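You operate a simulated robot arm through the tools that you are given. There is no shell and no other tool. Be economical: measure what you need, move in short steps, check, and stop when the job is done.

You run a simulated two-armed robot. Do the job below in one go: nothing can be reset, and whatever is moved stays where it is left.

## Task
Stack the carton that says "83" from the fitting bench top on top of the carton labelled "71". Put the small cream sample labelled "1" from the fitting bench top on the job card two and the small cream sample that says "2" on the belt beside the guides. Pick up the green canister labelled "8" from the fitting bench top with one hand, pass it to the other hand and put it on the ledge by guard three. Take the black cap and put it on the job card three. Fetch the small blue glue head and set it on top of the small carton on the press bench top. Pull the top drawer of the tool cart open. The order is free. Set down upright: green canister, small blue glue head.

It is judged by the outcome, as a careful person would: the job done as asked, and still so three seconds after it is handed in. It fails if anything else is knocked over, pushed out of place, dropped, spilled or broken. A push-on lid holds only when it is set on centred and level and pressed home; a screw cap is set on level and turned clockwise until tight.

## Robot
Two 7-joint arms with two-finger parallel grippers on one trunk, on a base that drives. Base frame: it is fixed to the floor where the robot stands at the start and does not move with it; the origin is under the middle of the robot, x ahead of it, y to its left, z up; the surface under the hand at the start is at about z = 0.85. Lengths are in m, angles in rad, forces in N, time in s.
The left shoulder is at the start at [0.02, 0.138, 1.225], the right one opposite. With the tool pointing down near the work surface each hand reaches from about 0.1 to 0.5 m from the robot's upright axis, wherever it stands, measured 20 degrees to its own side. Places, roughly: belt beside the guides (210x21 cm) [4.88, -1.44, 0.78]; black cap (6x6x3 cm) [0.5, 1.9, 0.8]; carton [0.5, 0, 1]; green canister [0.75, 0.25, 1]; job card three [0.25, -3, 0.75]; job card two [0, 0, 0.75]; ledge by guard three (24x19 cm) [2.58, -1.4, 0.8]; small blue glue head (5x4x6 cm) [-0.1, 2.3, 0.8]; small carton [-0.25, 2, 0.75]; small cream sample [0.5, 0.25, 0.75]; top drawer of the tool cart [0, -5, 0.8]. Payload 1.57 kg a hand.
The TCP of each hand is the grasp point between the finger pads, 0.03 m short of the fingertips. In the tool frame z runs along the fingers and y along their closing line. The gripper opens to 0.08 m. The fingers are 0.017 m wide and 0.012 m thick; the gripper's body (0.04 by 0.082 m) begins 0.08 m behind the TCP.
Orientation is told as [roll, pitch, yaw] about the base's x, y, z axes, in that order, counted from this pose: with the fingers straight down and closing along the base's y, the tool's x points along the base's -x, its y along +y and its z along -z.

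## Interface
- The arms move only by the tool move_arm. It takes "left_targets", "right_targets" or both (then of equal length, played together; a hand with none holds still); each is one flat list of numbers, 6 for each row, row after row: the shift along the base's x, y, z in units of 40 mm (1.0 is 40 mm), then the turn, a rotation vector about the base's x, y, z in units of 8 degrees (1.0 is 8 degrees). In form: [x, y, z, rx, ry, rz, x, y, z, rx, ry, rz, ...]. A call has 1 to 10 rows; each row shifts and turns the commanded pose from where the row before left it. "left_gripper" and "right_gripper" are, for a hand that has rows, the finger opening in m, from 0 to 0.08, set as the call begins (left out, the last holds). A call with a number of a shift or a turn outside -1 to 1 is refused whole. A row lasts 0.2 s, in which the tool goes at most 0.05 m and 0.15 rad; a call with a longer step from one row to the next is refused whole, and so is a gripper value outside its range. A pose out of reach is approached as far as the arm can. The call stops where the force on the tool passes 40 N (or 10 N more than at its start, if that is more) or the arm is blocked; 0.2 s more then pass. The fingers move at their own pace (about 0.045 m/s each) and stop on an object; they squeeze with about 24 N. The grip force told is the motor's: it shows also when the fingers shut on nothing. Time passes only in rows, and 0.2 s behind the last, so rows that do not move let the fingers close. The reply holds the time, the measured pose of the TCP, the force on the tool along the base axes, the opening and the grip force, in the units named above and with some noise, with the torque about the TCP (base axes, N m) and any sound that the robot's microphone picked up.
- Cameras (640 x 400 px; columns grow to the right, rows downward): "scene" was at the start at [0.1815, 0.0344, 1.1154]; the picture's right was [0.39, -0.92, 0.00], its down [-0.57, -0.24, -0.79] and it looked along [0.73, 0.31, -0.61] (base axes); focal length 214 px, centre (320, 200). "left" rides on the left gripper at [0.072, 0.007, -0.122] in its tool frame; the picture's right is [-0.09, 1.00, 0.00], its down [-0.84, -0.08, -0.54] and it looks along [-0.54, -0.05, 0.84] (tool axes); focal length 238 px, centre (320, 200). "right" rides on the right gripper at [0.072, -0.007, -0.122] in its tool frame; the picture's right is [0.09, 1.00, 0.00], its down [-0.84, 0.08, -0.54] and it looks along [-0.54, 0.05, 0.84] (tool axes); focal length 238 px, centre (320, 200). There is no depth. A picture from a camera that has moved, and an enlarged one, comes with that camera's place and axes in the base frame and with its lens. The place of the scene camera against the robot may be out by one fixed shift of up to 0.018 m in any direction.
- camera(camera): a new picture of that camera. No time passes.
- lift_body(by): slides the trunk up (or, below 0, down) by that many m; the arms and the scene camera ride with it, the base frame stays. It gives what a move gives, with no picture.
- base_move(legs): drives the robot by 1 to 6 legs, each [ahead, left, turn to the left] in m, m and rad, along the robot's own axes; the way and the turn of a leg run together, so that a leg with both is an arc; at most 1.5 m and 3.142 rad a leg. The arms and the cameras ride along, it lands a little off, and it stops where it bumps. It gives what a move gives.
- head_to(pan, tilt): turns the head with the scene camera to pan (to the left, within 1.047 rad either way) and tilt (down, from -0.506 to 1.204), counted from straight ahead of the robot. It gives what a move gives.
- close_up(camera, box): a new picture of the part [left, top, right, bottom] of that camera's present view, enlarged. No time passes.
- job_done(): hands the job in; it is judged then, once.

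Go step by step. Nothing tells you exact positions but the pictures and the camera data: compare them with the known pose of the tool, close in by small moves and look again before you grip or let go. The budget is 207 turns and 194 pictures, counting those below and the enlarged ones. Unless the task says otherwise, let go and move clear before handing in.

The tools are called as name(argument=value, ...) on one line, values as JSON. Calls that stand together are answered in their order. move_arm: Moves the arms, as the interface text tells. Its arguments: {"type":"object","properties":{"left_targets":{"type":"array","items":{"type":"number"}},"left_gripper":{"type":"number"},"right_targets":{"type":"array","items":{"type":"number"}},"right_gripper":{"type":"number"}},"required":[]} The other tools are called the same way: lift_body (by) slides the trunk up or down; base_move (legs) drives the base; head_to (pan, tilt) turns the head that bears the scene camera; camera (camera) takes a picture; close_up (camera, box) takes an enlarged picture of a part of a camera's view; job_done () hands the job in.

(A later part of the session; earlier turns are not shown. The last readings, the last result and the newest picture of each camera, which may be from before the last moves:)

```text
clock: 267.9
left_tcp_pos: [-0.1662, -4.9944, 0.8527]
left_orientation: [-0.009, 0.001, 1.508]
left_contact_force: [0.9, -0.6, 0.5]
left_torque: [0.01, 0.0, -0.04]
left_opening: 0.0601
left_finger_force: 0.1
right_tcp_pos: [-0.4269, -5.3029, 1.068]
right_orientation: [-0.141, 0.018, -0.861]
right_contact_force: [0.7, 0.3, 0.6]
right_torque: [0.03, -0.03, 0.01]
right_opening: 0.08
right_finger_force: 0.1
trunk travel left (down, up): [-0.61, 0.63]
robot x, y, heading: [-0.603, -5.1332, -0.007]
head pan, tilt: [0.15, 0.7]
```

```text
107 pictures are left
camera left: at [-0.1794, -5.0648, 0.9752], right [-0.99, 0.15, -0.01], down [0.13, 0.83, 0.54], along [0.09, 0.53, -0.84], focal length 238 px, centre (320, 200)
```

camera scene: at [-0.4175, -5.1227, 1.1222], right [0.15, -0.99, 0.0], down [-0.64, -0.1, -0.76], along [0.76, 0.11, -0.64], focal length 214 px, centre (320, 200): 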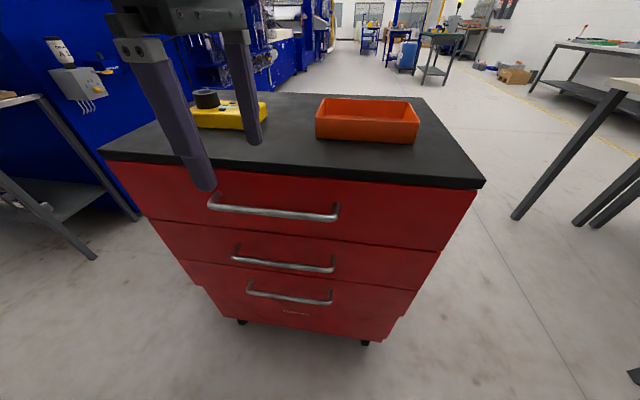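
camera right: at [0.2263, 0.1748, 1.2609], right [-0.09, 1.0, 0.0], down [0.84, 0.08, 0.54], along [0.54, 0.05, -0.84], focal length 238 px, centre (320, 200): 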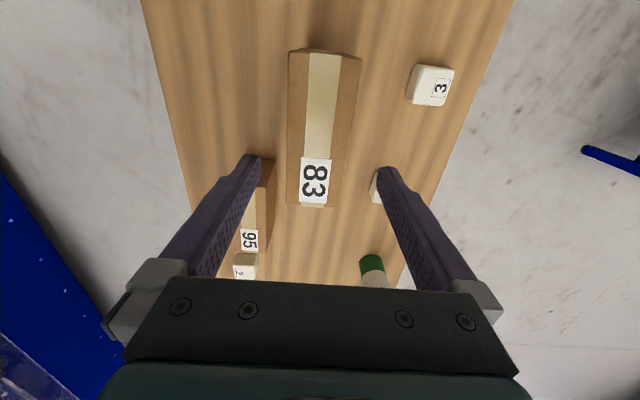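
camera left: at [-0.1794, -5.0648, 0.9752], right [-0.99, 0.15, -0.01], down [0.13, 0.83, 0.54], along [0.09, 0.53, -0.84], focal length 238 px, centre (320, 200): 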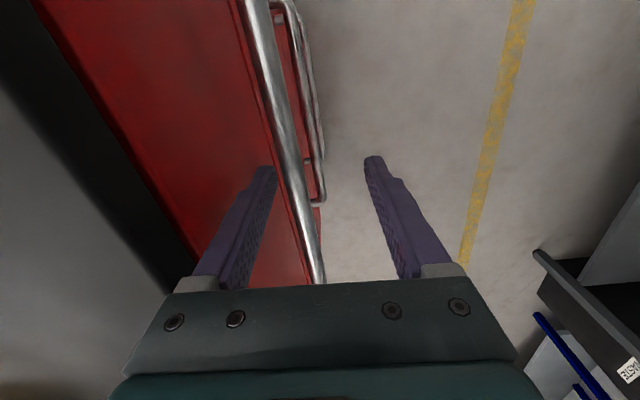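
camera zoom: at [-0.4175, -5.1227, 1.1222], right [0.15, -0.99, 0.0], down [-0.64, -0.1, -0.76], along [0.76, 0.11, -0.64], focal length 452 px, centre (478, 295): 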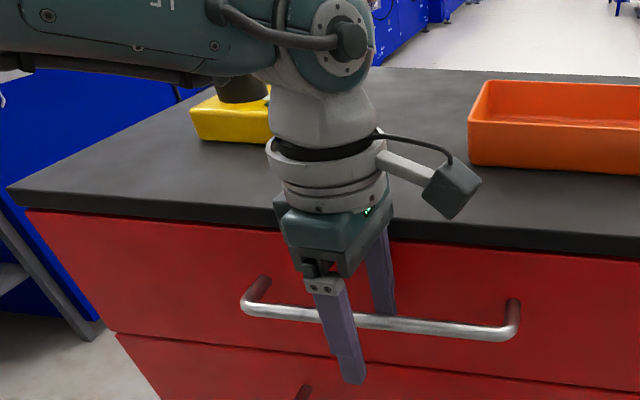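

The finger is behind the bar. Closing while recentring on the bar, then pulling back with the base.

move_arm(left_targets=[0.1, 0, 0, 0, 0, 0, 0.12, 0, 0, 0, 0, 0, 0.12, 0, 0, 0, 0, 0, 0, 0, 0, 0, 0, 0], left_gripper=0.028)

move_arm(left_targets=[0, 0, 0, 0, 0, 0, 0, 0, 0, 0, 0, 0, 0, 0, 0, 0, 0, 0], left_gripper=0.0)

base_move(legs=[[-0.12, 0, 0]])

camera(camera="scene")

```text
clock: 268.9
left_tcp_pos: [-0.1547, -4.9941, 0.8543]
left_orientation: [-0.008, 0.002, 1.507]
left_contact_force: [-0.1, 0.2, -0.5]
left_torque: [0.0, 0.03, -0.02]
left_opening: 0.0281
left_finger_force: 0.0
right_tcp_pos: [-0.427, -5.3022, 1.0686]
right_orientation: [-0.142, 0.019, -0.861]
right_contact_force: [-1.2, -0.8, -0.2]
right_torque: [0.04, -0.01, -0.02]
right_opening: 0.0799
right_finger_force: 0.0
trunk travel left (down, up): [-0.61, 0.63]
robot x, y, heading: [-0.6056, -5.1375, 0.001]
head pan, tilt: [0.15, 0.7]
```

```text
clock: 269.6
left_tcp_pos: [-0.1537, -4.9939, 0.856]
left_orientation: [-0.01, 0.003, 1.511]
left_contact_force: [6.4, -1.2, -3.9]
left_torque: [0.05, -0.13, 0.45]
left_opening: 0.0144
left_finger_force: 30.8
right_tcp_pos: [-0.4261, -5.3033, 1.0686]
right_orientation: [-0.142, 0.019, -0.862]
right_contact_force: [-1.2, -0.1, -0.2]
right_torque: [-0.01, -0.03, -0.03]
right_opening: 0.08
right_finger_force: 0.1
trunk travel left (down, up): [-0.61, 0.63]
robot x, y, heading: [-0.6047, -5.1375, 0.001]
head pan, tilt: [0.15, 0.7]
```

```text
clock: 270.9
left_tcp_pos: [-0.2721, -4.9942, 0.8556]
left_orientation: [-0.009, 0.002, 1.507]
left_contact_force: [-2.7, -1.7, 12.3]
left_torque: [-0.05, 0.04, 0.55]
left_opening: 0.0145
left_finger_force: 30.3
right_tcp_pos: [-0.5453, -5.3028, 1.069]
right_orientation: [-0.143, 0.02, -0.86]
right_contact_force: [-0.3, 0.3, -0.5]
right_torque: [0.0, -0.02, -0.05]
right_opening: 0.0799
right_finger_force: 0.1
trunk travel left (down, up): [-0.61, 0.63]
robot x, y, heading: [-0.7271, -5.1341, 0.001]
head pan, tilt: [0.15, 0.7]
```

```text
106 pictures are left
camera scene: at [-0.5358, -5.1226, 1.1224], right [0.15, -0.99, 0.0], down [-0.64, -0.09, -0.77], along [0.76, 0.11, -0.64], focal length 214 px, centre (320, 200)
```

scene: 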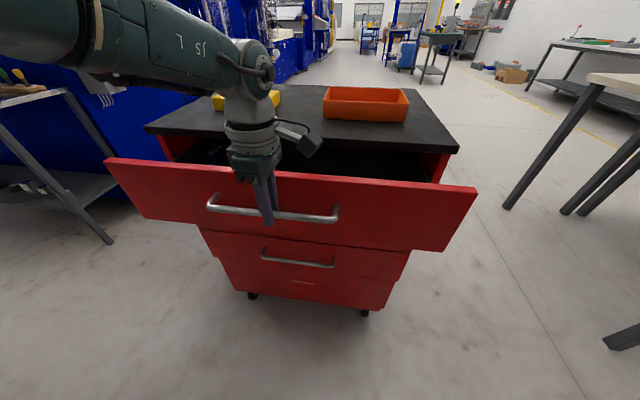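

The drawer slides out. Pulling another 15 cm.

base_move(legs=[[-0.15, 0, 0]])

camera(camera="scene")

```text
clock: 272.2
left_tcp_pos: [-0.4216, -4.9947, 0.8551]
left_orientation: [-0.009, 0.005, 1.507]
left_contact_force: [-2.9, -2.6, 9.7]
left_torque: [0.06, 0.05, 0.52]
left_opening: 0.0145
left_finger_force: 30.7
right_tcp_pos: [-0.6918, -5.3016, 1.0696]
right_orientation: [-0.142, 0.02, -0.861]
right_contact_force: [0.1, 0.2, 0.3]
right_torque: [0.0, 0.02, 0.0]
right_opening: 0.0801
right_finger_force: 0.0
trunk travel left (down, up): [-0.61, 0.63]
robot x, y, heading: [-0.8732, -5.1361, -0.004]
head pan, tilt: [0.15, 0.7]
```

```text
105 pictures are left
camera scene: at [-0.6837, -5.1223, 1.1223], right [0.15, -0.99, 0.0], down [-0.64, -0.1, -0.77], along [0.76, 0.11, -0.64], focal length 214 px, centre (320, 200)
```

scene: 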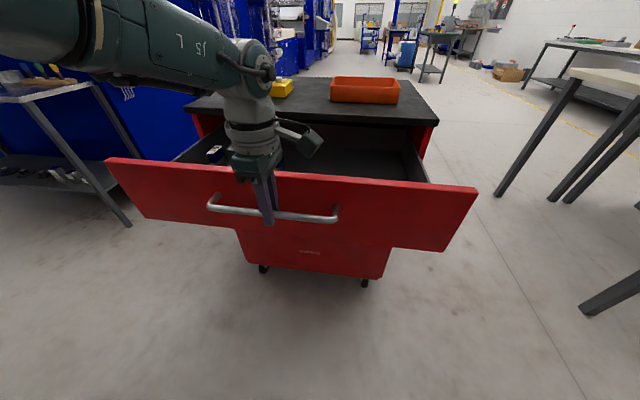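

Opened about 27 cm; pulling a little more with the arm, then releasing.

move_arm(left_targets=[-0.5, 0, 0, 0, 0, 0, -0.5, 0, 0, 0, 0, 0, -0.5, 0, 0, 0, 0, 0])

move_arm(left_targets=[0, 0, 0, 0, 0, 0, 0, 0, 0, 0, 0, 0], left_gripper=0.03)

camera(camera="left")

```text
clock: 273.1
left_tcp_pos: [-0.4259, -4.9952, 0.8464]
left_orientation: [-0.012, 0.001, 1.51]
left_contact_force: [1.8, 6.1, 28.2]
left_torque: [0.1, 0.01, 0.54]
left_opening: 0.0145
left_finger_force: 30.7
left hand out of reach, approached as far as the arm can: row 1, 2, 3
right_tcp_pos: [-0.6903, -5.2996, 1.0695]
right_orientation: [-0.138, 0.02, -0.857]
right_contact_force: [0.4, 0.8, -0.3]
right_torque: [0.02, 0.0, -0.01]
right_opening: 0.0797
right_finger_force: 0.1
trunk travel left (down, up): [-0.61, 0.63]
robot x, y, heading: [-0.8728, -5.1348, 0.005]
head pan, tilt: [0.15, 0.7]
```

```text
clock: 273.6
left_tcp_pos: [-0.4298, -4.9983, 0.842]
left_orientation: [-0.006, 0.006, 1.507]
left_contact_force: [0.8, 1.0, -0.2]
left_torque: [-0.04, 0.0, 0.03]
left_opening: 0.0302
left_finger_force: 0.0
right_tcp_pos: [-0.6929, -5.302, 1.0681]
right_orientation: [-0.141, 0.019, -0.86]
right_contact_force: [-0.3, -0.6, -0.2]
right_torque: [0.0, -0.01, 0.0]
right_opening: 0.0799
right_finger_force: 0.1
trunk travel left (down, up): [-0.61, 0.63]
robot x, y, heading: [-0.8699, -5.1344, -0.003]
head pan, tilt: [0.15, 0.7]
```

```text
104 pictures are left
camera left: at [-0.442, -5.0701, 0.9641], right [-0.99, 0.15, -0.01], down [0.13, 0.83, 0.54], along [0.09, 0.53, -0.84], focal length 238 px, centre (320, 200)
```

left: 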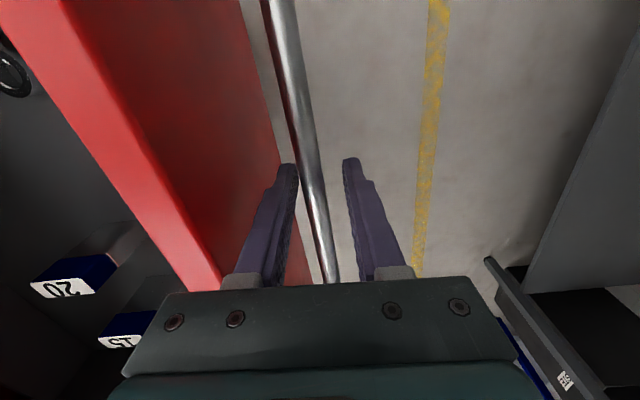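

Drawer is open ≈27 cm and free. Raising the trunk to lift the fingers clear, then backing away.

lift_body(by=0.16)

base_move(legs=[[-0.15, 0, 0], [0, 1.3, 0]])

head_to(pan=-0.7, tilt=0.45)

camera(camera="scene")

```text
clock: 275.5
left_tcp_pos: [-0.4296, -4.9985, 1.0032]
left_orientation: [-0.007, 0.004, 1.508]
left_contact_force: [-0.5, -0.1, 0.3]
left_torque: [0.05, -0.02, 0.01]
left_opening: 0.03
left_finger_force: 0.1
right_tcp_pos: [-0.6931, -5.3019, 1.2288]
right_orientation: [-0.142, 0.02, -0.862]
right_contact_force: [-1.5, -0.2, -0.3]
right_torque: [-0.01, -0.01, -0.01]
right_opening: 0.0801
right_finger_force: 0.0
trunk travel left (down, up): [-0.77, 0.47]
robot x, y, heading: [-0.8726, -5.1352, -0.002]
head pan, tilt: [0.15, 0.7]
```

```text
clock: 282.9
left_tcp_pos: [-0.5801, -3.7161, 1.0026]
left_orientation: [-0.007, 0.004, 1.513]
left_contact_force: [-0.2, 0.0, 0.0]
left_torque: [0.01, -0.03, -0.03]
left_opening: 0.0301
left_finger_force: 0.1
right_tcp_pos: [-0.844, -4.0204, 1.2298]
right_orientation: [-0.141, 0.018, -0.855]
right_contact_force: [-0.4, -0.2, -0.5]
right_torque: [-0.01, 0.05, 0.01]
right_opening: 0.0801
right_finger_force: 0.0
trunk travel left (down, up): [-0.77, 0.47]
robot x, y, heading: [-1.0184, -3.8522, 0.003]
head pan, tilt: [0.15, 0.7]
```

```text
clock: 284.1
left_tcp_pos: [-0.5805, -3.7163, 1.0024]
left_orientation: [-0.007, 0.004, 1.51]
left_contact_force: [-0.2, 0.9, 0.5]
left_torque: [-0.01, 0.01, -0.01]
left_opening: 0.0301
left_finger_force: 0.1
right_tcp_pos: [-0.8429, -4.0208, 1.2288]
right_orientation: [-0.141, 0.019, -0.854]
right_contact_force: [0.8, -0.4, 0.0]
right_torque: [0.01, 0.03, -0.01]
right_opening: 0.0801
right_finger_force: 0.1
trunk travel left (down, up): [-0.77, 0.47]
robot x, y, heading: [-1.0232, -3.8525, 0.003]
head pan, tilt: [-0.7, 0.45]
```

```text
103 pictures are left
camera scene: at [-0.8484, -3.912, 1.3044], right [-0.64, -0.77, 0.0], down [-0.33, 0.28, -0.9], along [0.69, -0.58, -0.44], focal length 214 px, centre (320, 200)
```

scene: 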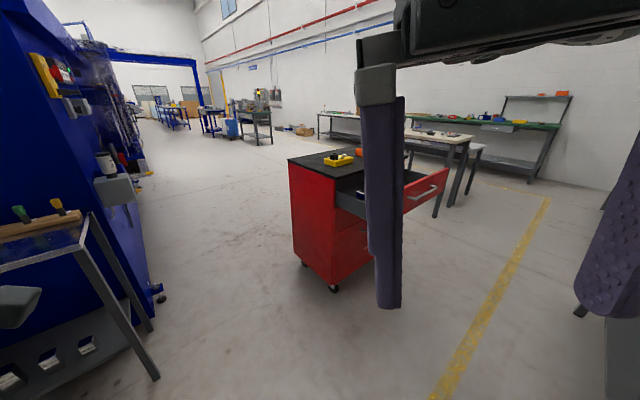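

The drawer is clearly open. Now back to the fitting bench for canister 8 and sample 2, with a look at the ledge from the corridor on the way.

base_move(legs=[[0.35, 0, 0], [0, 1.5, 0], [0, 1.5, 0], [0, 0.25, 0], [1.5, 0, 0]])

head_to(pan=-0.4, tilt=0.35)

camera(camera="scene")

```text
clock: 308.8
left_tcp_pos: [1.192, -0.4525, 1.002]
left_orientation: [-0.006, 0.004, 1.516]
left_contact_force: [0.2, -0.2, 0.8]
left_torque: [-0.02, 0.02, -0.01]
left_opening: 0.0302
left_finger_force: 0.1
right_tcp_pos: [0.9306, -0.7584, 1.2288]
right_orientation: [-0.143, 0.02, -0.852]
right_contact_force: [0.2, -0.1, -0.2]
right_torque: [0.02, 0.03, 0.04]
right_opening: 0.08
right_finger_force: 0.0
trunk travel left (down, up): [-0.77, 0.47]
robot x, y, heading: [0.7546, -0.5933, 0.003]
head pan, tilt: [-0.7, 0.45]
```

```text
clock: 309.6
left_tcp_pos: [1.1915, -0.4535, 1.0023]
left_orientation: [-0.008, 0.004, 1.516]
left_contact_force: [-0.2, -0.6, -0.2]
left_torque: [0.01, -0.02, 0.01]
left_opening: 0.0301
left_finger_force: 0.1
right_tcp_pos: [0.9307, -0.758, 1.2291]
right_orientation: [-0.142, 0.02, -0.849]
right_contact_force: [-0.7, -0.4, -0.1]
right_torque: [0.01, 0.03, -0.01]
right_opening: 0.0802
right_finger_force: 0.0
trunk travel left (down, up): [-0.77, 0.47]
robot x, y, heading: [0.7518, -0.5925, 0.012]
head pan, tilt: [-0.4, 0.351]
```

```text
102 pictures are left
camera scene: at [0.9409, -0.627, 1.3136], right [-0.38, -0.92, 0.0], down [-0.32, 0.13, -0.94], along [0.87, -0.36, -0.34], focal length 214 px, centre (320, 200)
```

scene: 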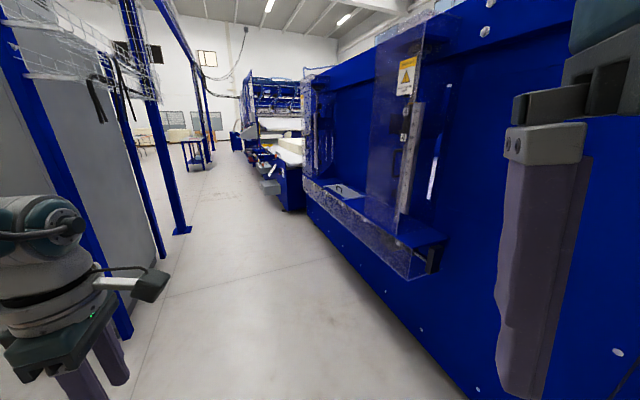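

close_up(camera="scene", box=[250, 40, 500, 290])

```text
1.60 times, centred on (375, 165) of scene
camera zoom: at [0.9409, -0.627, 1.3136], right [-0.38, -0.92, 0.0], down [-0.32, 0.13, -0.94], along [0.87, -0.36, -0.34], focal length 343 px, centre (232, 256)
```

zoom: 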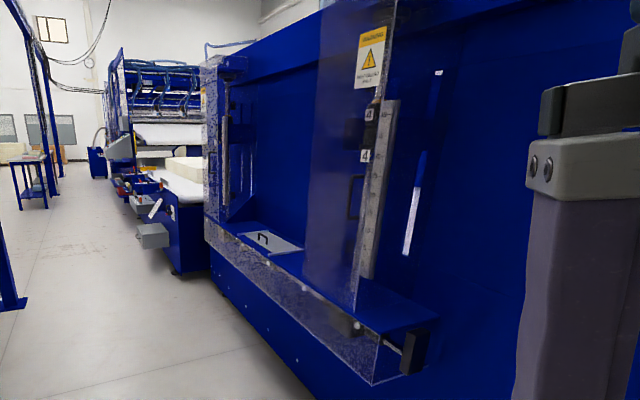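

I'll go and view the ledge from the front first, to decide how the canister must be held.

base_move(legs=[[1.5, 0, 0], [0.33, 0, 0], [0, 0, -1.57]])

head_to(pan=0.0, tilt=0.5)

camera(camera="scene")

```text
clock: 322.6
left_tcp_pos: [2.7415, -1.0095, 1.0038]
left_orientation: [-0.007, 0.005, -0.035]
left_contact_force: [0.1, 0.9, 0.3]
left_torque: [0.01, -0.02, -0.01]
left_opening: 0.0301
left_finger_force: 0.2
right_tcp_pos: [2.4313, -0.7561, 1.2289]
right_orientation: [-0.14, 0.019, -2.402]
right_contact_force: [0.1, -0.1, -0.2]
right_torque: [-0.05, 0.0, 0.01]
right_opening: 0.08
right_finger_force: 0.0
trunk travel left (down, up): [-0.77, 0.47]
robot x, y, heading: [2.5921, -0.5729, -1.538]
head pan, tilt: [-0.4, 0.351]
```

```text
clock: 323.5
left_tcp_pos: [2.7427, -1.0087, 1.0017]
left_orientation: [-0.008, 0.004, -0.034]
left_contact_force: [1.1, -0.3, 0.2]
left_torque: [-0.02, 0.04, 0.04]
left_opening: 0.03
left_finger_force: 0.0
right_tcp_pos: [2.4311, -0.7548, 1.2287]
right_orientation: [-0.141, 0.02, -2.402]
right_contact_force: [0.4, -0.3, 0.0]
right_torque: [-0.03, 0.01, 0.03]
right_opening: 0.0796
right_finger_force: 0.1
trunk travel left (down, up): [-0.77, 0.47]
robot x, y, heading: [2.5947, -0.5703, -1.539]
head pan, tilt: [0.0, 0.499]
```

```text
100 pictures are left
camera scene: at [2.6006, -0.7635, 1.2999], right [-1.0, -0.03, 0.0], down [-0.01, 0.48, -0.88], along [0.02, -0.88, -0.48], focal length 214 px, centre (320, 200)
```

scene: 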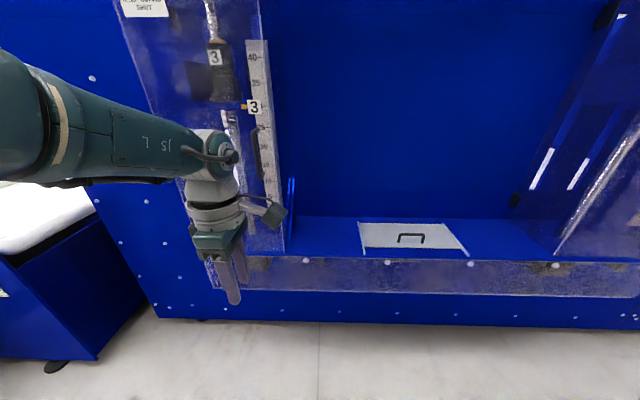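

Guard 3 is the panel at x≈2.7; the ledge is the open blue shelf between it and the grey hatch, about x 2.48–2.70, y -1.28…-1.5, z≈0.8, free from above. Plan: left hand picks the canister from above, right hand takes it lower down at a slant. Back to the bench.

base_move(legs=[[0, -1.42, -0.03], [0, 0, 3.14]])

head_to(pan=0.1, tilt=0.6)

camera(camera="scene")

```text
clock: 337.9
left_tcp_pos: [1.0419, -0.1584, 1.0023]
left_orientation: [-0.006, 0.004, 3.069]
left_contact_force: [0.0, 0.0, -0.4]
left_torque: [0.0, 0.02, -0.01]
left_opening: 0.0301
left_finger_force: 0.1
right_tcp_pos: [1.3416, -0.4239, 1.228]
right_orientation: [-0.14, 0.02, 0.702]
right_contact_force: [0.4, 0.5, 0.1]
right_torque: [-0.01, -0.02, -0.01]
right_opening: 0.0799
right_finger_force: 0.0
trunk travel left (down, up): [-0.77, 0.47]
robot x, y, heading: [1.1691, -0.5969, 1.557]
head pan, tilt: [0.0, 0.499]
```

```text
clock: 338.6
left_tcp_pos: [1.0404, -0.158, 1.0034]
left_orientation: [-0.007, 0.004, 3.069]
left_contact_force: [0.6, 0.5, -0.3]
left_torque: [0.02, 0.02, 0.02]
left_opening: 0.0301
left_finger_force: 0.0
right_tcp_pos: [1.3423, -0.4253, 1.2282]
right_orientation: [-0.143, 0.02, 0.701]
right_contact_force: [-0.9, -0.5, -0.6]
right_torque: [0.02, -0.01, -0.04]
right_opening: 0.0799
right_finger_force: 0.0
trunk travel left (down, up): [-0.77, 0.47]
robot x, y, heading: [1.1733, -0.6002, 1.557]
head pan, tilt: [0.099, 0.6]
```

```text
99 pictures are left
camera scene: at [1.1686, -0.4117, 1.2909], right [1.0, 0.09, 0.0], down [0.05, -0.56, -0.83], along [-0.07, 0.82, -0.56], focal length 214 px, centre (320, 200)
```

scene: 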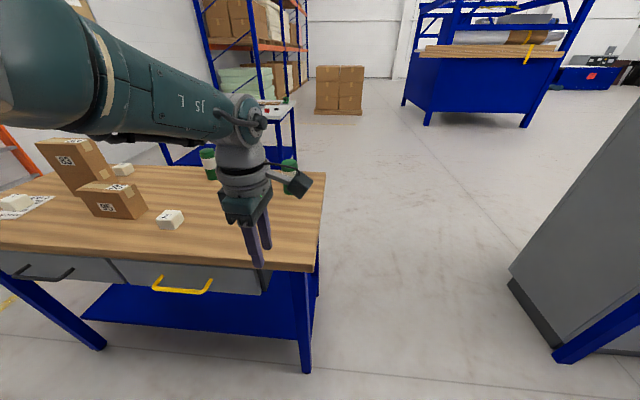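

Turning the left hand back to closing sideways and raising it, then I'll move in.

move_arm(left_targets=[0, 0, 0.2, 0, 0, -1, 0, 0, 0.2, 0, 0, -1, 0, 0, 0.2, 0, 0, -1, 0, 0, 0.2, 0, 0, -1, 0, 0, 0.2, 0, 0, -1, 0, 0, 0.2, 0, 0, -1, 0, 0, 0.2, 0, 0, -1, 0, 0, 0.2, 0, 0, -1, 0, 0, 0.2, 0, 0, -1, 0, 0, 0.2, 0, 0, -1], left_gripper=0.08)

base_move(legs=[[0.34, 0, 0.014]])

camera(camera="left")

camera(camera="scene")

```text
clock: 340.8
left_tcp_pos: [1.0459, -0.137, 1.0754]
left_orientation: [-0.007, 0.005, 1.672]
left_contact_force: [0.7, -0.1, 0.5]
left_torque: [-0.01, 0.02, -0.06]
left_opening: 0.0799
left_finger_force: 0.1
left hand out of reach, approached as far as the arm can: row 1, 3, 5, 7, 9
right_tcp_pos: [1.3418, -0.4255, 1.2293]
right_orientation: [-0.141, 0.019, 0.702]
right_contact_force: [0.3, 0.2, 0.0]
right_torque: [0.03, -0.01, 0.02]
right_opening: 0.0799
right_finger_force: 0.1
trunk travel left (down, up): [-0.77, 0.47]
robot x, y, heading: [1.1738, -0.6027, 1.558]
head pan, tilt: [0.099, 0.6]
```

```text
clock: 343.0
left_tcp_pos: [1.0393, 0.2038, 1.0748]
left_orientation: [-0.007, 0.006, 1.69]
left_contact_force: [0.1, 0.9, 0.5]
left_torque: [0.0, -0.01, 0.01]
left_opening: 0.0801
left_finger_force: 0.0
right_tcp_pos: [1.3401, -0.0783, 1.2286]
right_orientation: [-0.142, 0.02, 0.717]
right_contact_force: [0.0, -0.3, -0.1]
right_torque: [0.02, -0.01, -0.01]
right_opening: 0.08
right_finger_force: 0.0
trunk travel left (down, up): [-0.77, 0.47]
robot x, y, heading: [1.1727, -0.2563, 1.576]
head pan, tilt: [0.099, 0.6]
```

```text
98 pictures are left
camera left: at [1.0405, 0.1332, 1.1976], right [-1.0, -0.03, -0.01], down [-0.03, 0.84, 0.54], along [-0.01, 0.54, -0.84], focal length 238 px, centre (320, 200)
```

left: 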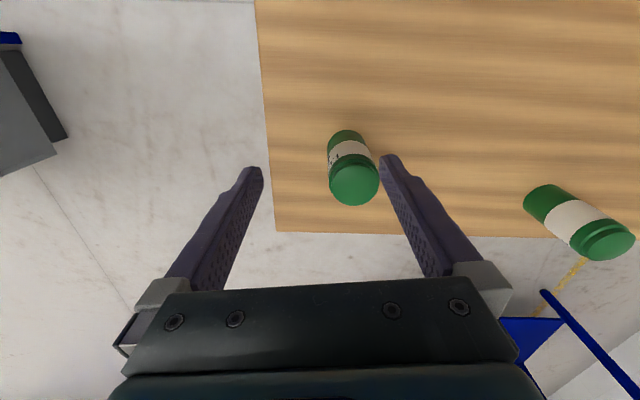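

```text
97 pictures are left
camera scene: at [1.1668, -0.0685, 1.2908], right [0.99, 0.1, 0.0], down [0.06, -0.56, -0.83], along [-0.09, 0.82, -0.56], focal length 214 px, centre (320, 200)
```

scene: 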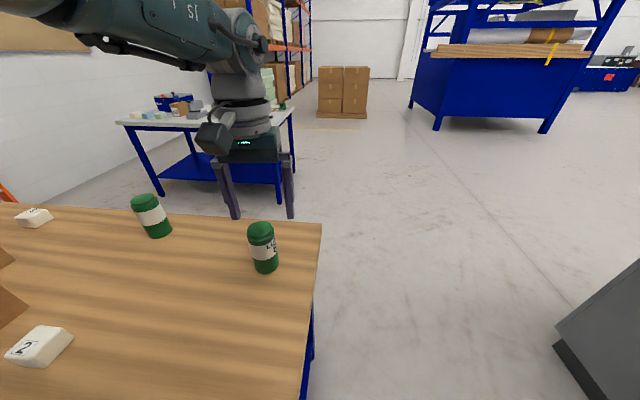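

close_up(camera="scene", box=[225, 205, 305, 285])

close_up(camera="left", box=[300, 110, 400, 220])

```text
5.00 times, centred on (265, 245) of scene
camera zoom: at [1.1668, -0.0685, 1.2908], right [0.99, 0.1, 0.0], down [0.06, -0.56, -0.83], along [-0.09, 0.82, -0.56], focal length 1072 px, centre (595, -25)
```

zoom: 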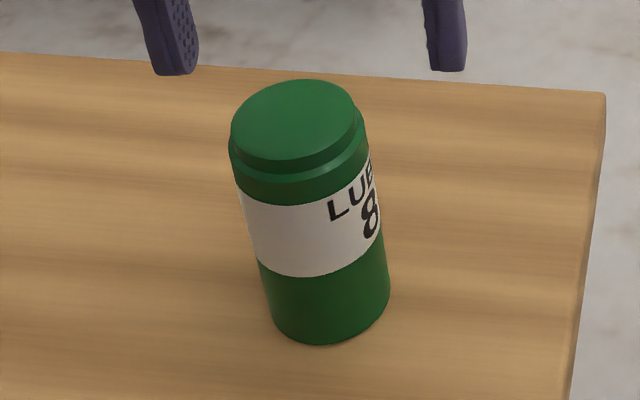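

```text
3.64 times, centred on (350, 165) of left
camera zoom: at [1.0405, 0.1332, 1.1976], right [-1.0, -0.03, -0.01], down [-0.03, 0.84, 0.54], along [-0.01, 0.54, -0.84], focal length 867 px, centre (211, 327)
```

zoom: 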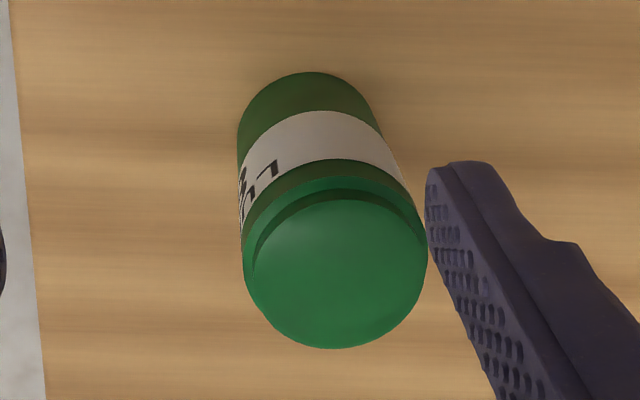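

Label reads "LUBE 8" – right canister. Its centre is ≈[1.00, 0.257], top ≈0.98. Moving the left hand above it.

move_arm(left_targets=[-0.5, 0.65, 0, 0, 0, -0.4, -0.48, 0.65, 0, 0, 0, -0.4])

camera(camera="left")

```text
clock: 343.6
left_tcp_pos: [1.0161, 0.2087, 1.0797]
left_orientation: [-0.006, 0.006, 1.624]
left_contact_force: [-0.5, 0.3, 0.3]
left_torque: [-0.03, 0.01, -0.01]
left_opening: 0.08
left_finger_force: 0.2
left hand out of reach, approached as far as the arm can: row 1, 2
right_tcp_pos: [1.3404, -0.079, 1.2292]
right_orientation: [-0.142, 0.019, 0.717]
right_contact_force: [0.4, -0.1, -0.7]
right_torque: [0.04, -0.01, -0.02]
right_opening: 0.0798
right_finger_force: 0.1
trunk travel left (down, up): [-0.77, 0.47]
robot x, y, heading: [1.1761, -0.2569, 1.575]
head pan, tilt: [0.099, 0.6]
```

```text
94 pictures are left
camera left: at [1.0128, 0.1371, 1.2023], right [-1.0, 0.04, -0.01], down [0.03, 0.84, 0.54], along [0.03, 0.54, -0.84], focal length 238 px, centre (320, 200)
```

left: 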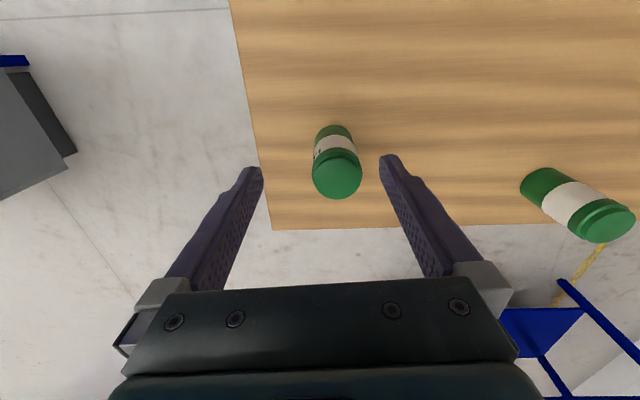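

The arm is near its reach with the trunk high; I'll shift the base instead, then lower with the trunk.

base_move(legs=[[0.047, 0.014, -0.004]])

camera(camera="left")

```text
clock: 344.5
left_tcp_pos: [1.0046, 0.2574, 1.0807]
left_orientation: [-0.006, 0.006, 1.62]
left_contact_force: [-0.1, -0.2, -0.7]
left_torque: [-0.01, 0.04, -0.02]
left_opening: 0.0801
left_finger_force: 0.0
right_tcp_pos: [1.3264, -0.0333, 1.2302]
right_orientation: [-0.144, 0.018, 0.713]
right_contact_force: [0.2, -0.7, -0.5]
right_torque: [-0.01, 0.0, 0.03]
right_opening: 0.0801
right_finger_force: 0.0
trunk travel left (down, up): [-0.77, 0.47]
robot x, y, heading: [1.1577, -0.2077, 1.576]
head pan, tilt: [0.099, 0.6]
```

```text
93 pictures are left
camera left: at [1.0003, 0.1849, 1.2021], right [-1.0, 0.04, -0.01], down [0.03, 0.84, 0.54], along [0.03, 0.54, -0.84], focal length 238 px, centre (320, 200)
```

left: 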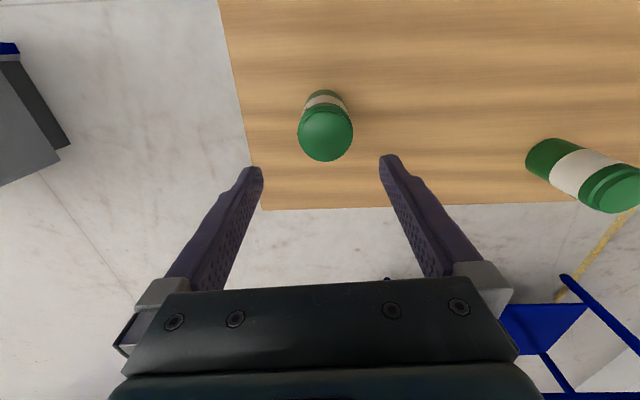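

Centre confirmed at [1.000, 0.258], top z≈0.972. Nudging x and lowering by the trunk.

move_arm(left_targets=[-0.1, 0, 0, 0, 0, 0])

lift_body(by=-0.08)

camera(camera="left")

```text
clock: 344.9
left_tcp_pos: [1.0005, 0.2565, 1.0808]
left_orientation: [-0.008, 0.006, 1.623]
left_contact_force: [0.6, -0.7, 0.0]
left_torque: [0.0, -0.03, 0.02]
left_opening: 0.0801
left_finger_force: 0.1
right_tcp_pos: [1.3276, -0.0334, 1.2282]
right_orientation: [-0.142, 0.02, 0.714]
right_contact_force: [-0.5, -0.6, 0.1]
right_torque: [0.02, 0.01, 0.04]
right_opening: 0.0799
right_finger_force: 0.1
trunk travel left (down, up): [-0.77, 0.47]
robot x, y, heading: [1.1602, -0.2107, 1.573]
head pan, tilt: [0.099, 0.6]
```

```text
clock: 346.1
left_tcp_pos: [1.0009, 0.256, 1.0004]
left_orientation: [-0.006, 0.005, 1.623]
left_contact_force: [-0.1, -1.1, -0.1]
left_torque: [-0.03, 0.04, 0.04]
left_opening: 0.0797
left_finger_force: 0.1
right_tcp_pos: [1.3275, -0.0332, 1.1486]
right_orientation: [-0.142, 0.018, 0.714]
right_contact_force: [-0.4, -0.4, -0.1]
right_torque: [-0.03, -0.01, 0.01]
right_opening: 0.0799
right_finger_force: 0.1
trunk travel left (down, up): [-0.69, 0.55]
robot x, y, heading: [1.1585, -0.2105, 1.576]
head pan, tilt: [0.099, 0.6]
```

```text
92 pictures are left
camera left: at [0.9968, 0.1853, 1.1225], right [-1.0, 0.04, -0.01], down [0.03, 0.84, 0.54], along [0.03, 0.54, -0.84], focal length 238 px, centre (320, 200)
```

left: 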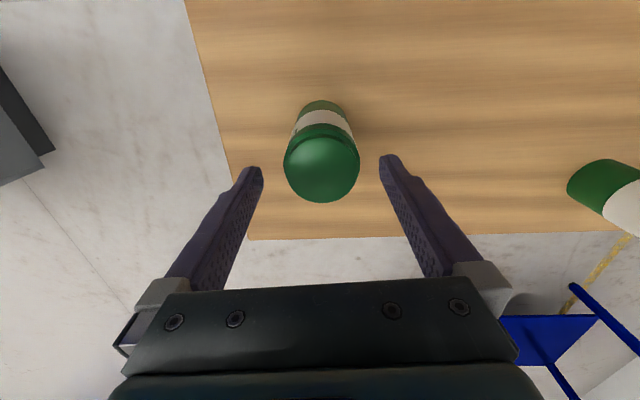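

Centred between the fingers. Lowering to grip height and closing.

lift_body(by=-0.055)

move_arm(left_targets=[0, 0, 0, 0, 0, 0, 0, 0, 0, 0, 0, 0, 0, 0, 0, 0, 0, 0, 0, 0, 0, 0, 0, 0], left_gripper=0.0)

lift_body(by=0.22)

camera(camera="left")

camera(camera="scene")

```text
clock: 347.1
left_tcp_pos: [1.0008, 0.2571, 0.9456]
left_orientation: [-0.006, 0.004, 1.621]
left_contact_force: [0.1, 0.9, 0.7]
left_torque: [0.0, -0.02, 0.03]
left_opening: 0.0801
left_finger_force: 0.0
right_tcp_pos: [1.327, -0.0324, 1.0935]
right_orientation: [-0.142, 0.019, 0.714]
right_contact_force: [0.2, 0.5, 0.7]
right_torque: [0.0, -0.03, -0.01]
right_opening: 0.0802
right_finger_force: 0.1
trunk travel left (down, up): [-0.635, 0.605]
robot x, y, heading: [1.162, -0.2098, 1.572]
head pan, tilt: [0.099, 0.6]
```

```text
clock: 348.1
left_tcp_pos: [0.9999, 0.2564, 0.9449]
left_orientation: [-0.008, 0.005, 1.621]
left_contact_force: [-0.5, -1.2, 2.8]
left_torque: [-0.07, 0.19, -0.01]
left_opening: 0.0573
left_finger_force: 24.5
right_tcp_pos: [1.3261, -0.0316, 1.0942]
right_orientation: [-0.143, 0.02, 0.714]
right_contact_force: [1.4, 0.1, 0.2]
right_torque: [0.0, -0.01, 0.02]
right_opening: 0.0802
right_finger_force: 0.1
trunk travel left (down, up): [-0.635, 0.605]
robot x, y, heading: [1.1566, -0.2086, 1.573]
head pan, tilt: [0.099, 0.6]
```

```text
clock: 350.4
left_tcp_pos: [1.0014, 0.2572, 1.1653]
left_orientation: [-0.007, 0.005, 1.621]
left_contact_force: [0.0, 0.6, -1.6]
left_torque: [-0.01, -0.03, -0.01]
left_opening: 0.0573
left_finger_force: 24.8
right_tcp_pos: [1.3281, -0.0309, 1.3123]
right_orientation: [-0.143, 0.02, 0.714]
right_contact_force: [-0.2, 0.3, -0.4]
right_torque: [0.02, 0.01, 0.01]
right_opening: 0.0802
right_finger_force: 0.0
trunk travel left (down, up): [-0.855, 0.385]
robot x, y, heading: [1.1591, -0.2079, 1.576]
head pan, tilt: [0.099, 0.6]
```

```text
91 pictures are left
camera left: at [0.9968, 0.1851, 1.2873], right [-1.0, 0.04, -0.01], down [0.03, 0.84, 0.54], along [0.03, 0.54, -0.84], focal length 238 px, centre (320, 200)
```

left: 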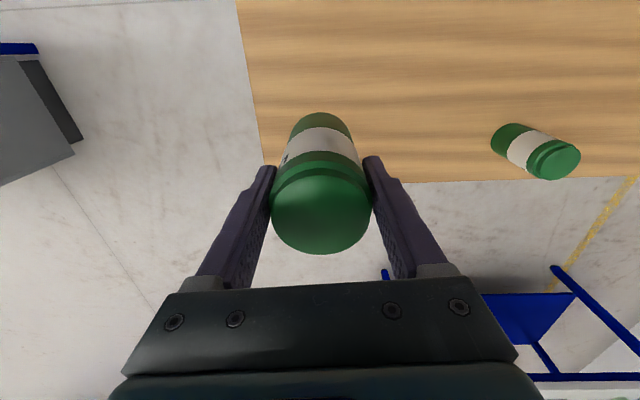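

```text
90 pictures are left
camera scene: at [1.1534, -0.0213, 1.3757], right [0.99, 0.1, 0.0], down [0.06, -0.56, -0.82], along [-0.08, 0.82, -0.57], focal length 214 px, centre (320, 200)
```

scene: 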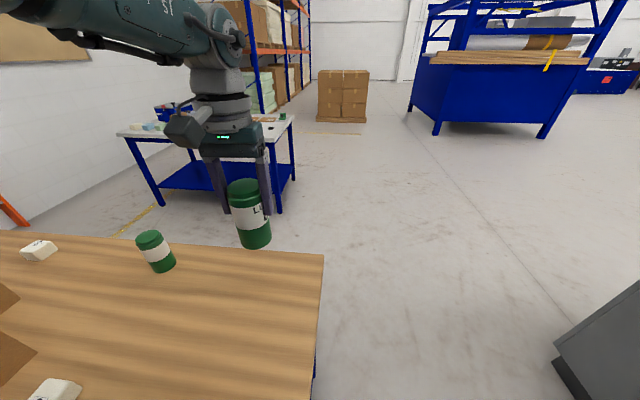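

Canister 8 held upright. Bringing the left hand to the middle and orienting the right hand for the hand-over.

move_arm(left_targets=[0.5, 0, 0, 0, 0, 0, 0.5, 0, 0, 0, 0, 0, 0.5, 0, 0, 0, 0, 0, 0.5, 0, 0, 0, 0, 0, 0.5, 0, 0, 0, 0, 0, 0.5, 0, 0, 0, 0, 0, 0.25, 0, 0, 0, 0, 0, 0, 0, 0, 0, 0, 0], right_targets=[-0.1, 0.3, -0.3, 0.1, 0.08, 1, -0.1, 0.4, -0.4, 0.07, 0.1, 1, -0.1, 0.4, -0.4, 0.05, 0.12, 1, -0.2, 0.4, -0.4, 0.03, 0.12, 1, -0.2, 0.4, -0.4, 0.02, 0.13, 1, -0.2, 0.4, -0.4, 0, 0.13, 1, -0.2, 0.4, -0.4, -0.02, 0.13, 1, -0.2, 0.3, -0.3, -0.03, 0.13, 1], right_gripper=0.08)

camera(camera="scene")

```text
clock: 352.2
left_tcp_pos: [1.1197, 0.2302, 1.1654]
left_orientation: [-0.006, 0.006, 1.621]
left_contact_force: [0.5, -1.3, -1.9]
left_torque: [-0.02, -0.02, -0.02]
left_opening: 0.0571
left_finger_force: 23.9
left hand out of reach, approached as far as the arm can: row 2, 3, 4, 5, 6, 7
right_tcp_pos: [1.2738, 0.0892, 1.1926]
right_orientation: [0.0, 0.028, 1.837]
right_contact_force: [-0.3, -0.1, 0.1]
right_torque: [0.03, 0.0, 0.01]
right_opening: 0.08
right_finger_force: 0.2
trunk travel left (down, up): [-0.855, 0.385]
robot x, y, heading: [1.1559, -0.2078, 1.572]
head pan, tilt: [0.099, 0.6]
```

```text
89 pictures are left
camera scene: at [1.1534, -0.0213, 1.3758], right [0.99, 0.1, 0.0], down [0.06, -0.56, -0.82], along [-0.08, 0.82, -0.57], focal length 214 px, centre (320, 200)
```

scene: 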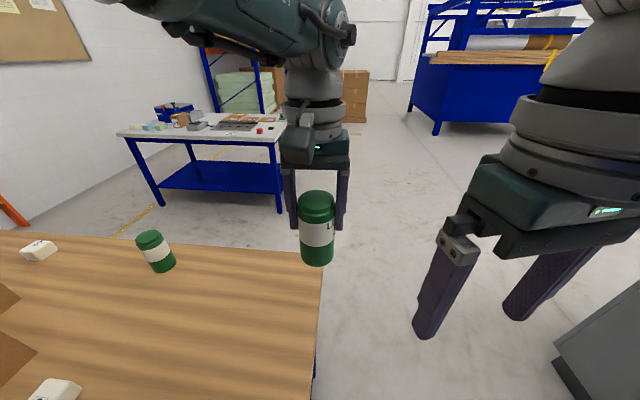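

Left holds at [1.12, 0.23]. Turning the right hand to point in from the right-rear and tilting it towards 30° below horizontal.

move_arm(right_targets=[0, 0, 0, 0, 0, 0.88, 0, 0, 0, 0, 0, 0.88, 0, 0, 0, 0, 0, 0.88, 0, 0, 0, 0, 0, 0.86, -0.1, 0.1, 0, 0.7, 0.65, 0, -0.1, 0.1, 0, 0.7, 0.65, 0, -0.1, 0.1, 0, 0.7, 0.65, 0, -0.1, 0.1, 0, 0.7, 0.65, 0])

camera(camera="scene")

```text
clock: 354.0
left_tcp_pos: [1.1198, 0.2285, 1.1661]
left_orientation: [-0.005, 0.005, 1.622]
left_contact_force: [0.1, -0.8, -1.7]
left_torque: [-0.01, -0.03, 0.0]
left_opening: 0.0569
left_finger_force: 24.0
right_tcp_pos: [1.2587, 0.1029, 1.1928]
right_orientation: [-0.003, -0.509, 2.324]
right_contact_force: [-0.3, -0.4, 0.2]
right_torque: [0.0, 0.01, -0.04]
right_opening: 0.08
right_finger_force: 0.0
trunk travel left (down, up): [-0.855, 0.385]
robot x, y, heading: [1.159, -0.2101, 1.569]
head pan, tilt: [0.099, 0.6]
```

```text
88 pictures are left
camera scene: at [1.1534, -0.0213, 1.3758], right [0.99, 0.1, 0.0], down [0.06, -0.56, -0.82], along [-0.08, 0.82, -0.57], focal length 214 px, centre (320, 200)
```

scene: 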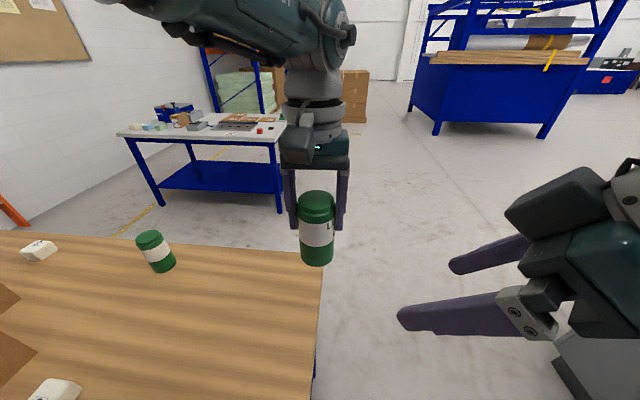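

move_arm(right_targets=[-0.1, 0.1, -0.1, 0.7, 0.65, 0, -0.1, 0.1, -0.1, 0.7, 0.65, 0, -0.1, 0.1, -0.1, 0.7, 0.65, 0, -0.1, 0.1, -0.1, 0.7, 0.65, 0])

camera(camera="scene")

camera(camera="right")

```text
clock: 355.0
left_tcp_pos: [1.1196, 0.2302, 1.166]
left_orientation: [-0.007, 0.004, 1.62]
left_contact_force: [0.2, 0.4, -1.0]
left_torque: [-0.03, 0.01, 0.02]
left_opening: 0.0571
left_finger_force: 23.8
right_tcp_pos: [1.2428, 0.1202, 1.178]
right_orientation: [-0.011, -1.041, 2.334]
right_contact_force: [0.3, -0.5, 0.3]
right_torque: [0.02, 0.02, 0.01]
right_opening: 0.0799
right_finger_force: 0.1
trunk travel left (down, up): [-0.855, 0.385]
robot x, y, heading: [1.1605, -0.2088, 1.572]
head pan, tilt: [0.099, 0.6]
```

```text
87 pictures are left
camera scene: at [1.1534, -0.0212, 1.3758], right [0.99, 0.1, 0.0], down [0.06, -0.56, -0.82], along [-0.08, 0.82, -0.57], focal length 214 px, centre (320, 200)
```

scene: 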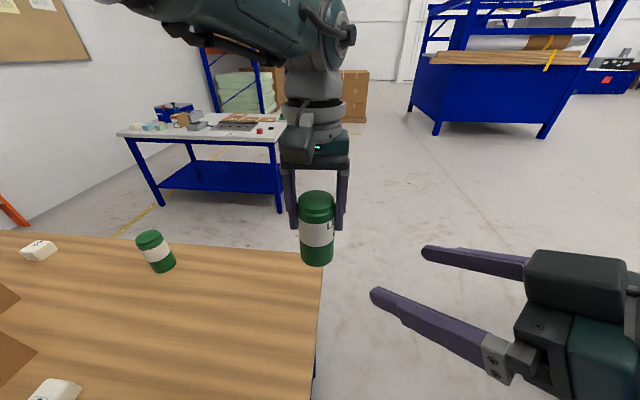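

```text
86 pictures are left
camera right: at [1.3452, 0.0214, 1.1784], right [-0.7, -0.71, -0.09], down [-0.03, -0.09, 1.0], along [-0.72, 0.69, 0.04], focal length 238 px, centre (320, 200)
```

right: 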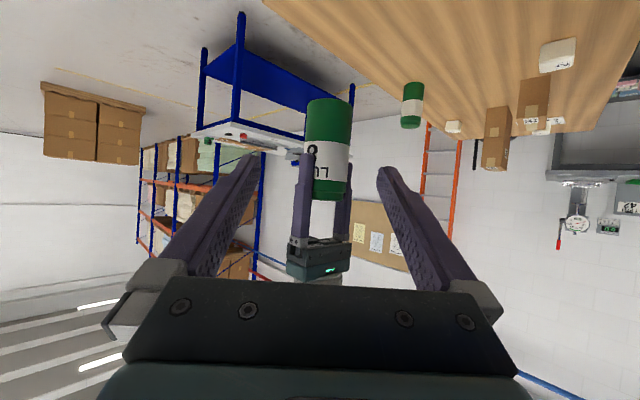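

Clear view: canister bottom ≈1.065, lid end 1.19. Sliding the right hand in along its fingers to z≈1.10, in two steps.

move_arm(right_targets=[-0.24, -0.22, 0, 0, 0, 0, -0.57, 0.595, -0.38, 0, 0, 0, -0.57, 0.595, -0.38, 0, 0, 0])

camera(camera="right")

```text
clock: 355.8
left_tcp_pos: [1.12, 0.2298, 1.1656]
left_orientation: [-0.007, 0.005, 1.621]
left_contact_force: [0.0, -0.7, -2.5]
left_torque: [-0.01, -0.01, -0.01]
left_opening: 0.0572
left_finger_force: 24.4
right_tcp_pos: [1.1891, 0.1592, 1.1473]
right_orientation: [-0.006, -1.039, 2.329]
right_contact_force: [-0.3, -0.6, -0.3]
right_torque: [0.02, 0.01, 0.0]
right_opening: 0.0801
right_finger_force: 0.1
trunk travel left (down, up): [-0.855, 0.385]
robot x, y, heading: [1.1631, -0.2106, 1.571]
head pan, tilt: [0.099, 0.6]
```

```text
85 pictures are left
camera right: at [1.2911, 0.0602, 1.1481], right [-0.7, -0.71, -0.08], down [-0.03, -0.09, 1.0], along [-0.72, 0.7, 0.04], focal length 238 px, centre (320, 200)
```

right: 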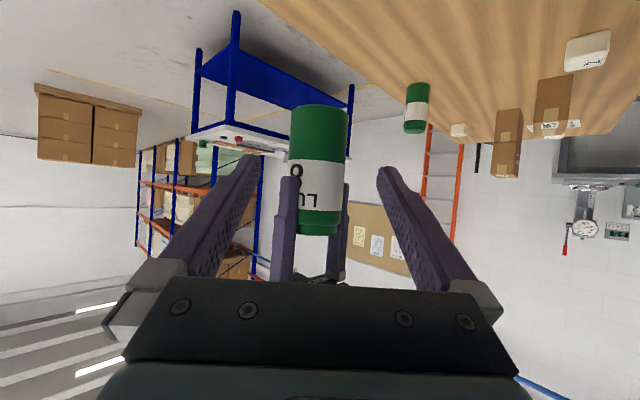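

move_arm(right_targets=[-0.576, 0.588, -0.38, 0, 0, 0, -0.576, 0.588, -0.38, 0, 0, 0, -0.576, 0.588, -0.38, 0, 0, 0])

camera(camera="right")

camera(camera="scene")

```text
clock: 356.6
left_tcp_pos: [1.1199, 0.2301, 1.1662]
left_orientation: [-0.005, 0.006, 1.622]
left_contact_force: [0.3, -0.1, -2.4]
left_torque: [0.03, 0.02, 0.0]
left_opening: 0.0573
left_finger_force: 24.1
right_tcp_pos: [1.1167, 0.2304, 1.1009]
right_orientation: [-0.006, -1.042, 2.326]
right_contact_force: [1.4, 0.2, 0.0]
right_torque: [0.0, 0.01, 0.03]
right_opening: 0.0797
right_finger_force: 0.1
trunk travel left (down, up): [-0.855, 0.385]
robot x, y, heading: [1.1571, -0.2084, 1.576]
head pan, tilt: [0.099, 0.6]
```

```text
84 pictures are left
camera right: at [1.22, 0.131, 1.101], right [-0.7, -0.71, -0.08], down [-0.03, -0.09, 1.0], along [-0.72, 0.7, 0.04], focal length 238 px, centre (320, 200)
```

right: 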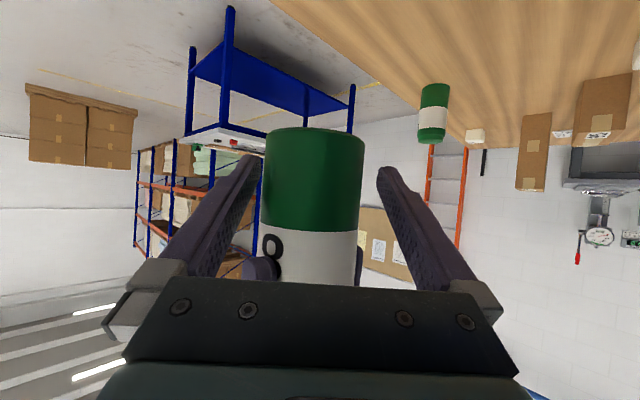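

```text
83 pictures are left
camera scene: at [1.1534, -0.0213, 1.3758], right [0.99, 0.1, 0.0], down [0.06, -0.56, -0.82], along [-0.08, 0.82, -0.57], focal length 214 px, centre (320, 200)
```

scene: 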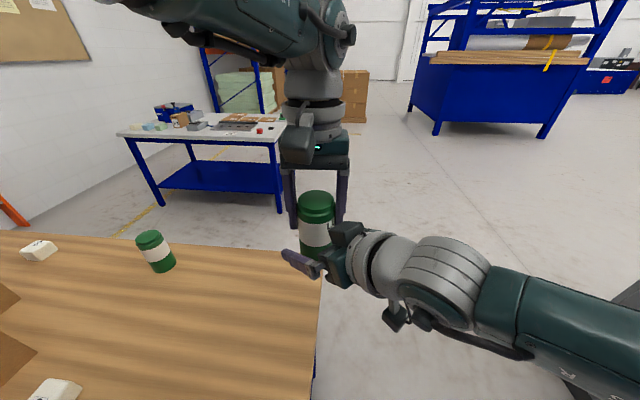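

Canister sits between the right fingers. Small centring, then closing the right hand.

move_arm(right_targets=[0.07, 0.07, 0, 0, 0, 0])

move_arm(right_targets=[0, 0, 0, 0, 0, 0, 0, 0, 0, 0, 0, 0, 0, 0, 0, 0, 0, 0, 0, 0, 0, 0, 0, 0], right_gripper=0.0)

camera(camera="right")

```text
clock: 357.0
left_tcp_pos: [1.1203, 0.2296, 1.1677]
left_orientation: [-0.006, 0.004, 1.621]
left_contact_force: [0.0, -0.3, -2.4]
left_torque: [0.0, 0.01, -0.01]
left_opening: 0.0571
left_finger_force: 24.0
right_tcp_pos: [1.1198, 0.2327, 1.1]
right_orientation: [-0.004, -1.037, 2.326]
right_contact_force: [0.5, 0.5, -0.2]
right_torque: [0.0, 0.0, -0.02]
right_opening: 0.0804
right_finger_force: 0.2
trunk travel left (down, up): [-0.855, 0.385]
robot x, y, heading: [1.1605, -0.2107, 1.573]
head pan, tilt: [0.099, 0.6]
```

```text
clock: 358.0
left_tcp_pos: [1.1204, 0.2289, 1.1657]
left_orientation: [-0.006, 0.008, 1.622]
left_contact_force: [-2.6, -9.8, 0.4]
left_torque: [-0.24, 0.26, -0.16]
left_opening: 0.0574
left_finger_force: 23.9
right_tcp_pos: [1.1214, 0.2325, 1.101]
right_orientation: [-0.006, -1.038, 2.326]
right_contact_force: [1.8, 9.4, -1.2]
right_torque: [-0.37, -0.12, 0.15]
right_opening: 0.0564
right_finger_force: 23.7
trunk travel left (down, up): [-0.855, 0.385]
robot x, y, heading: [1.1606, -0.2084, 1.573]
head pan, tilt: [0.099, 0.6]
```

```text
82 pictures are left
camera right: at [1.2231, 0.1332, 1.1012], right [-0.7, -0.71, -0.08], down [-0.03, -0.09, 1.0], along [-0.72, 0.7, 0.04], focal length 238 px, centre (320, 200)
```

right: 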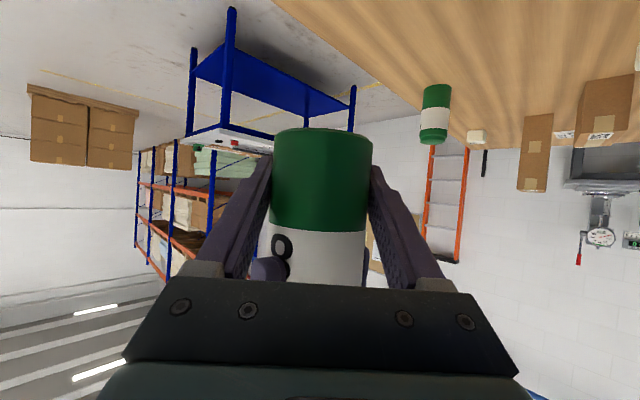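

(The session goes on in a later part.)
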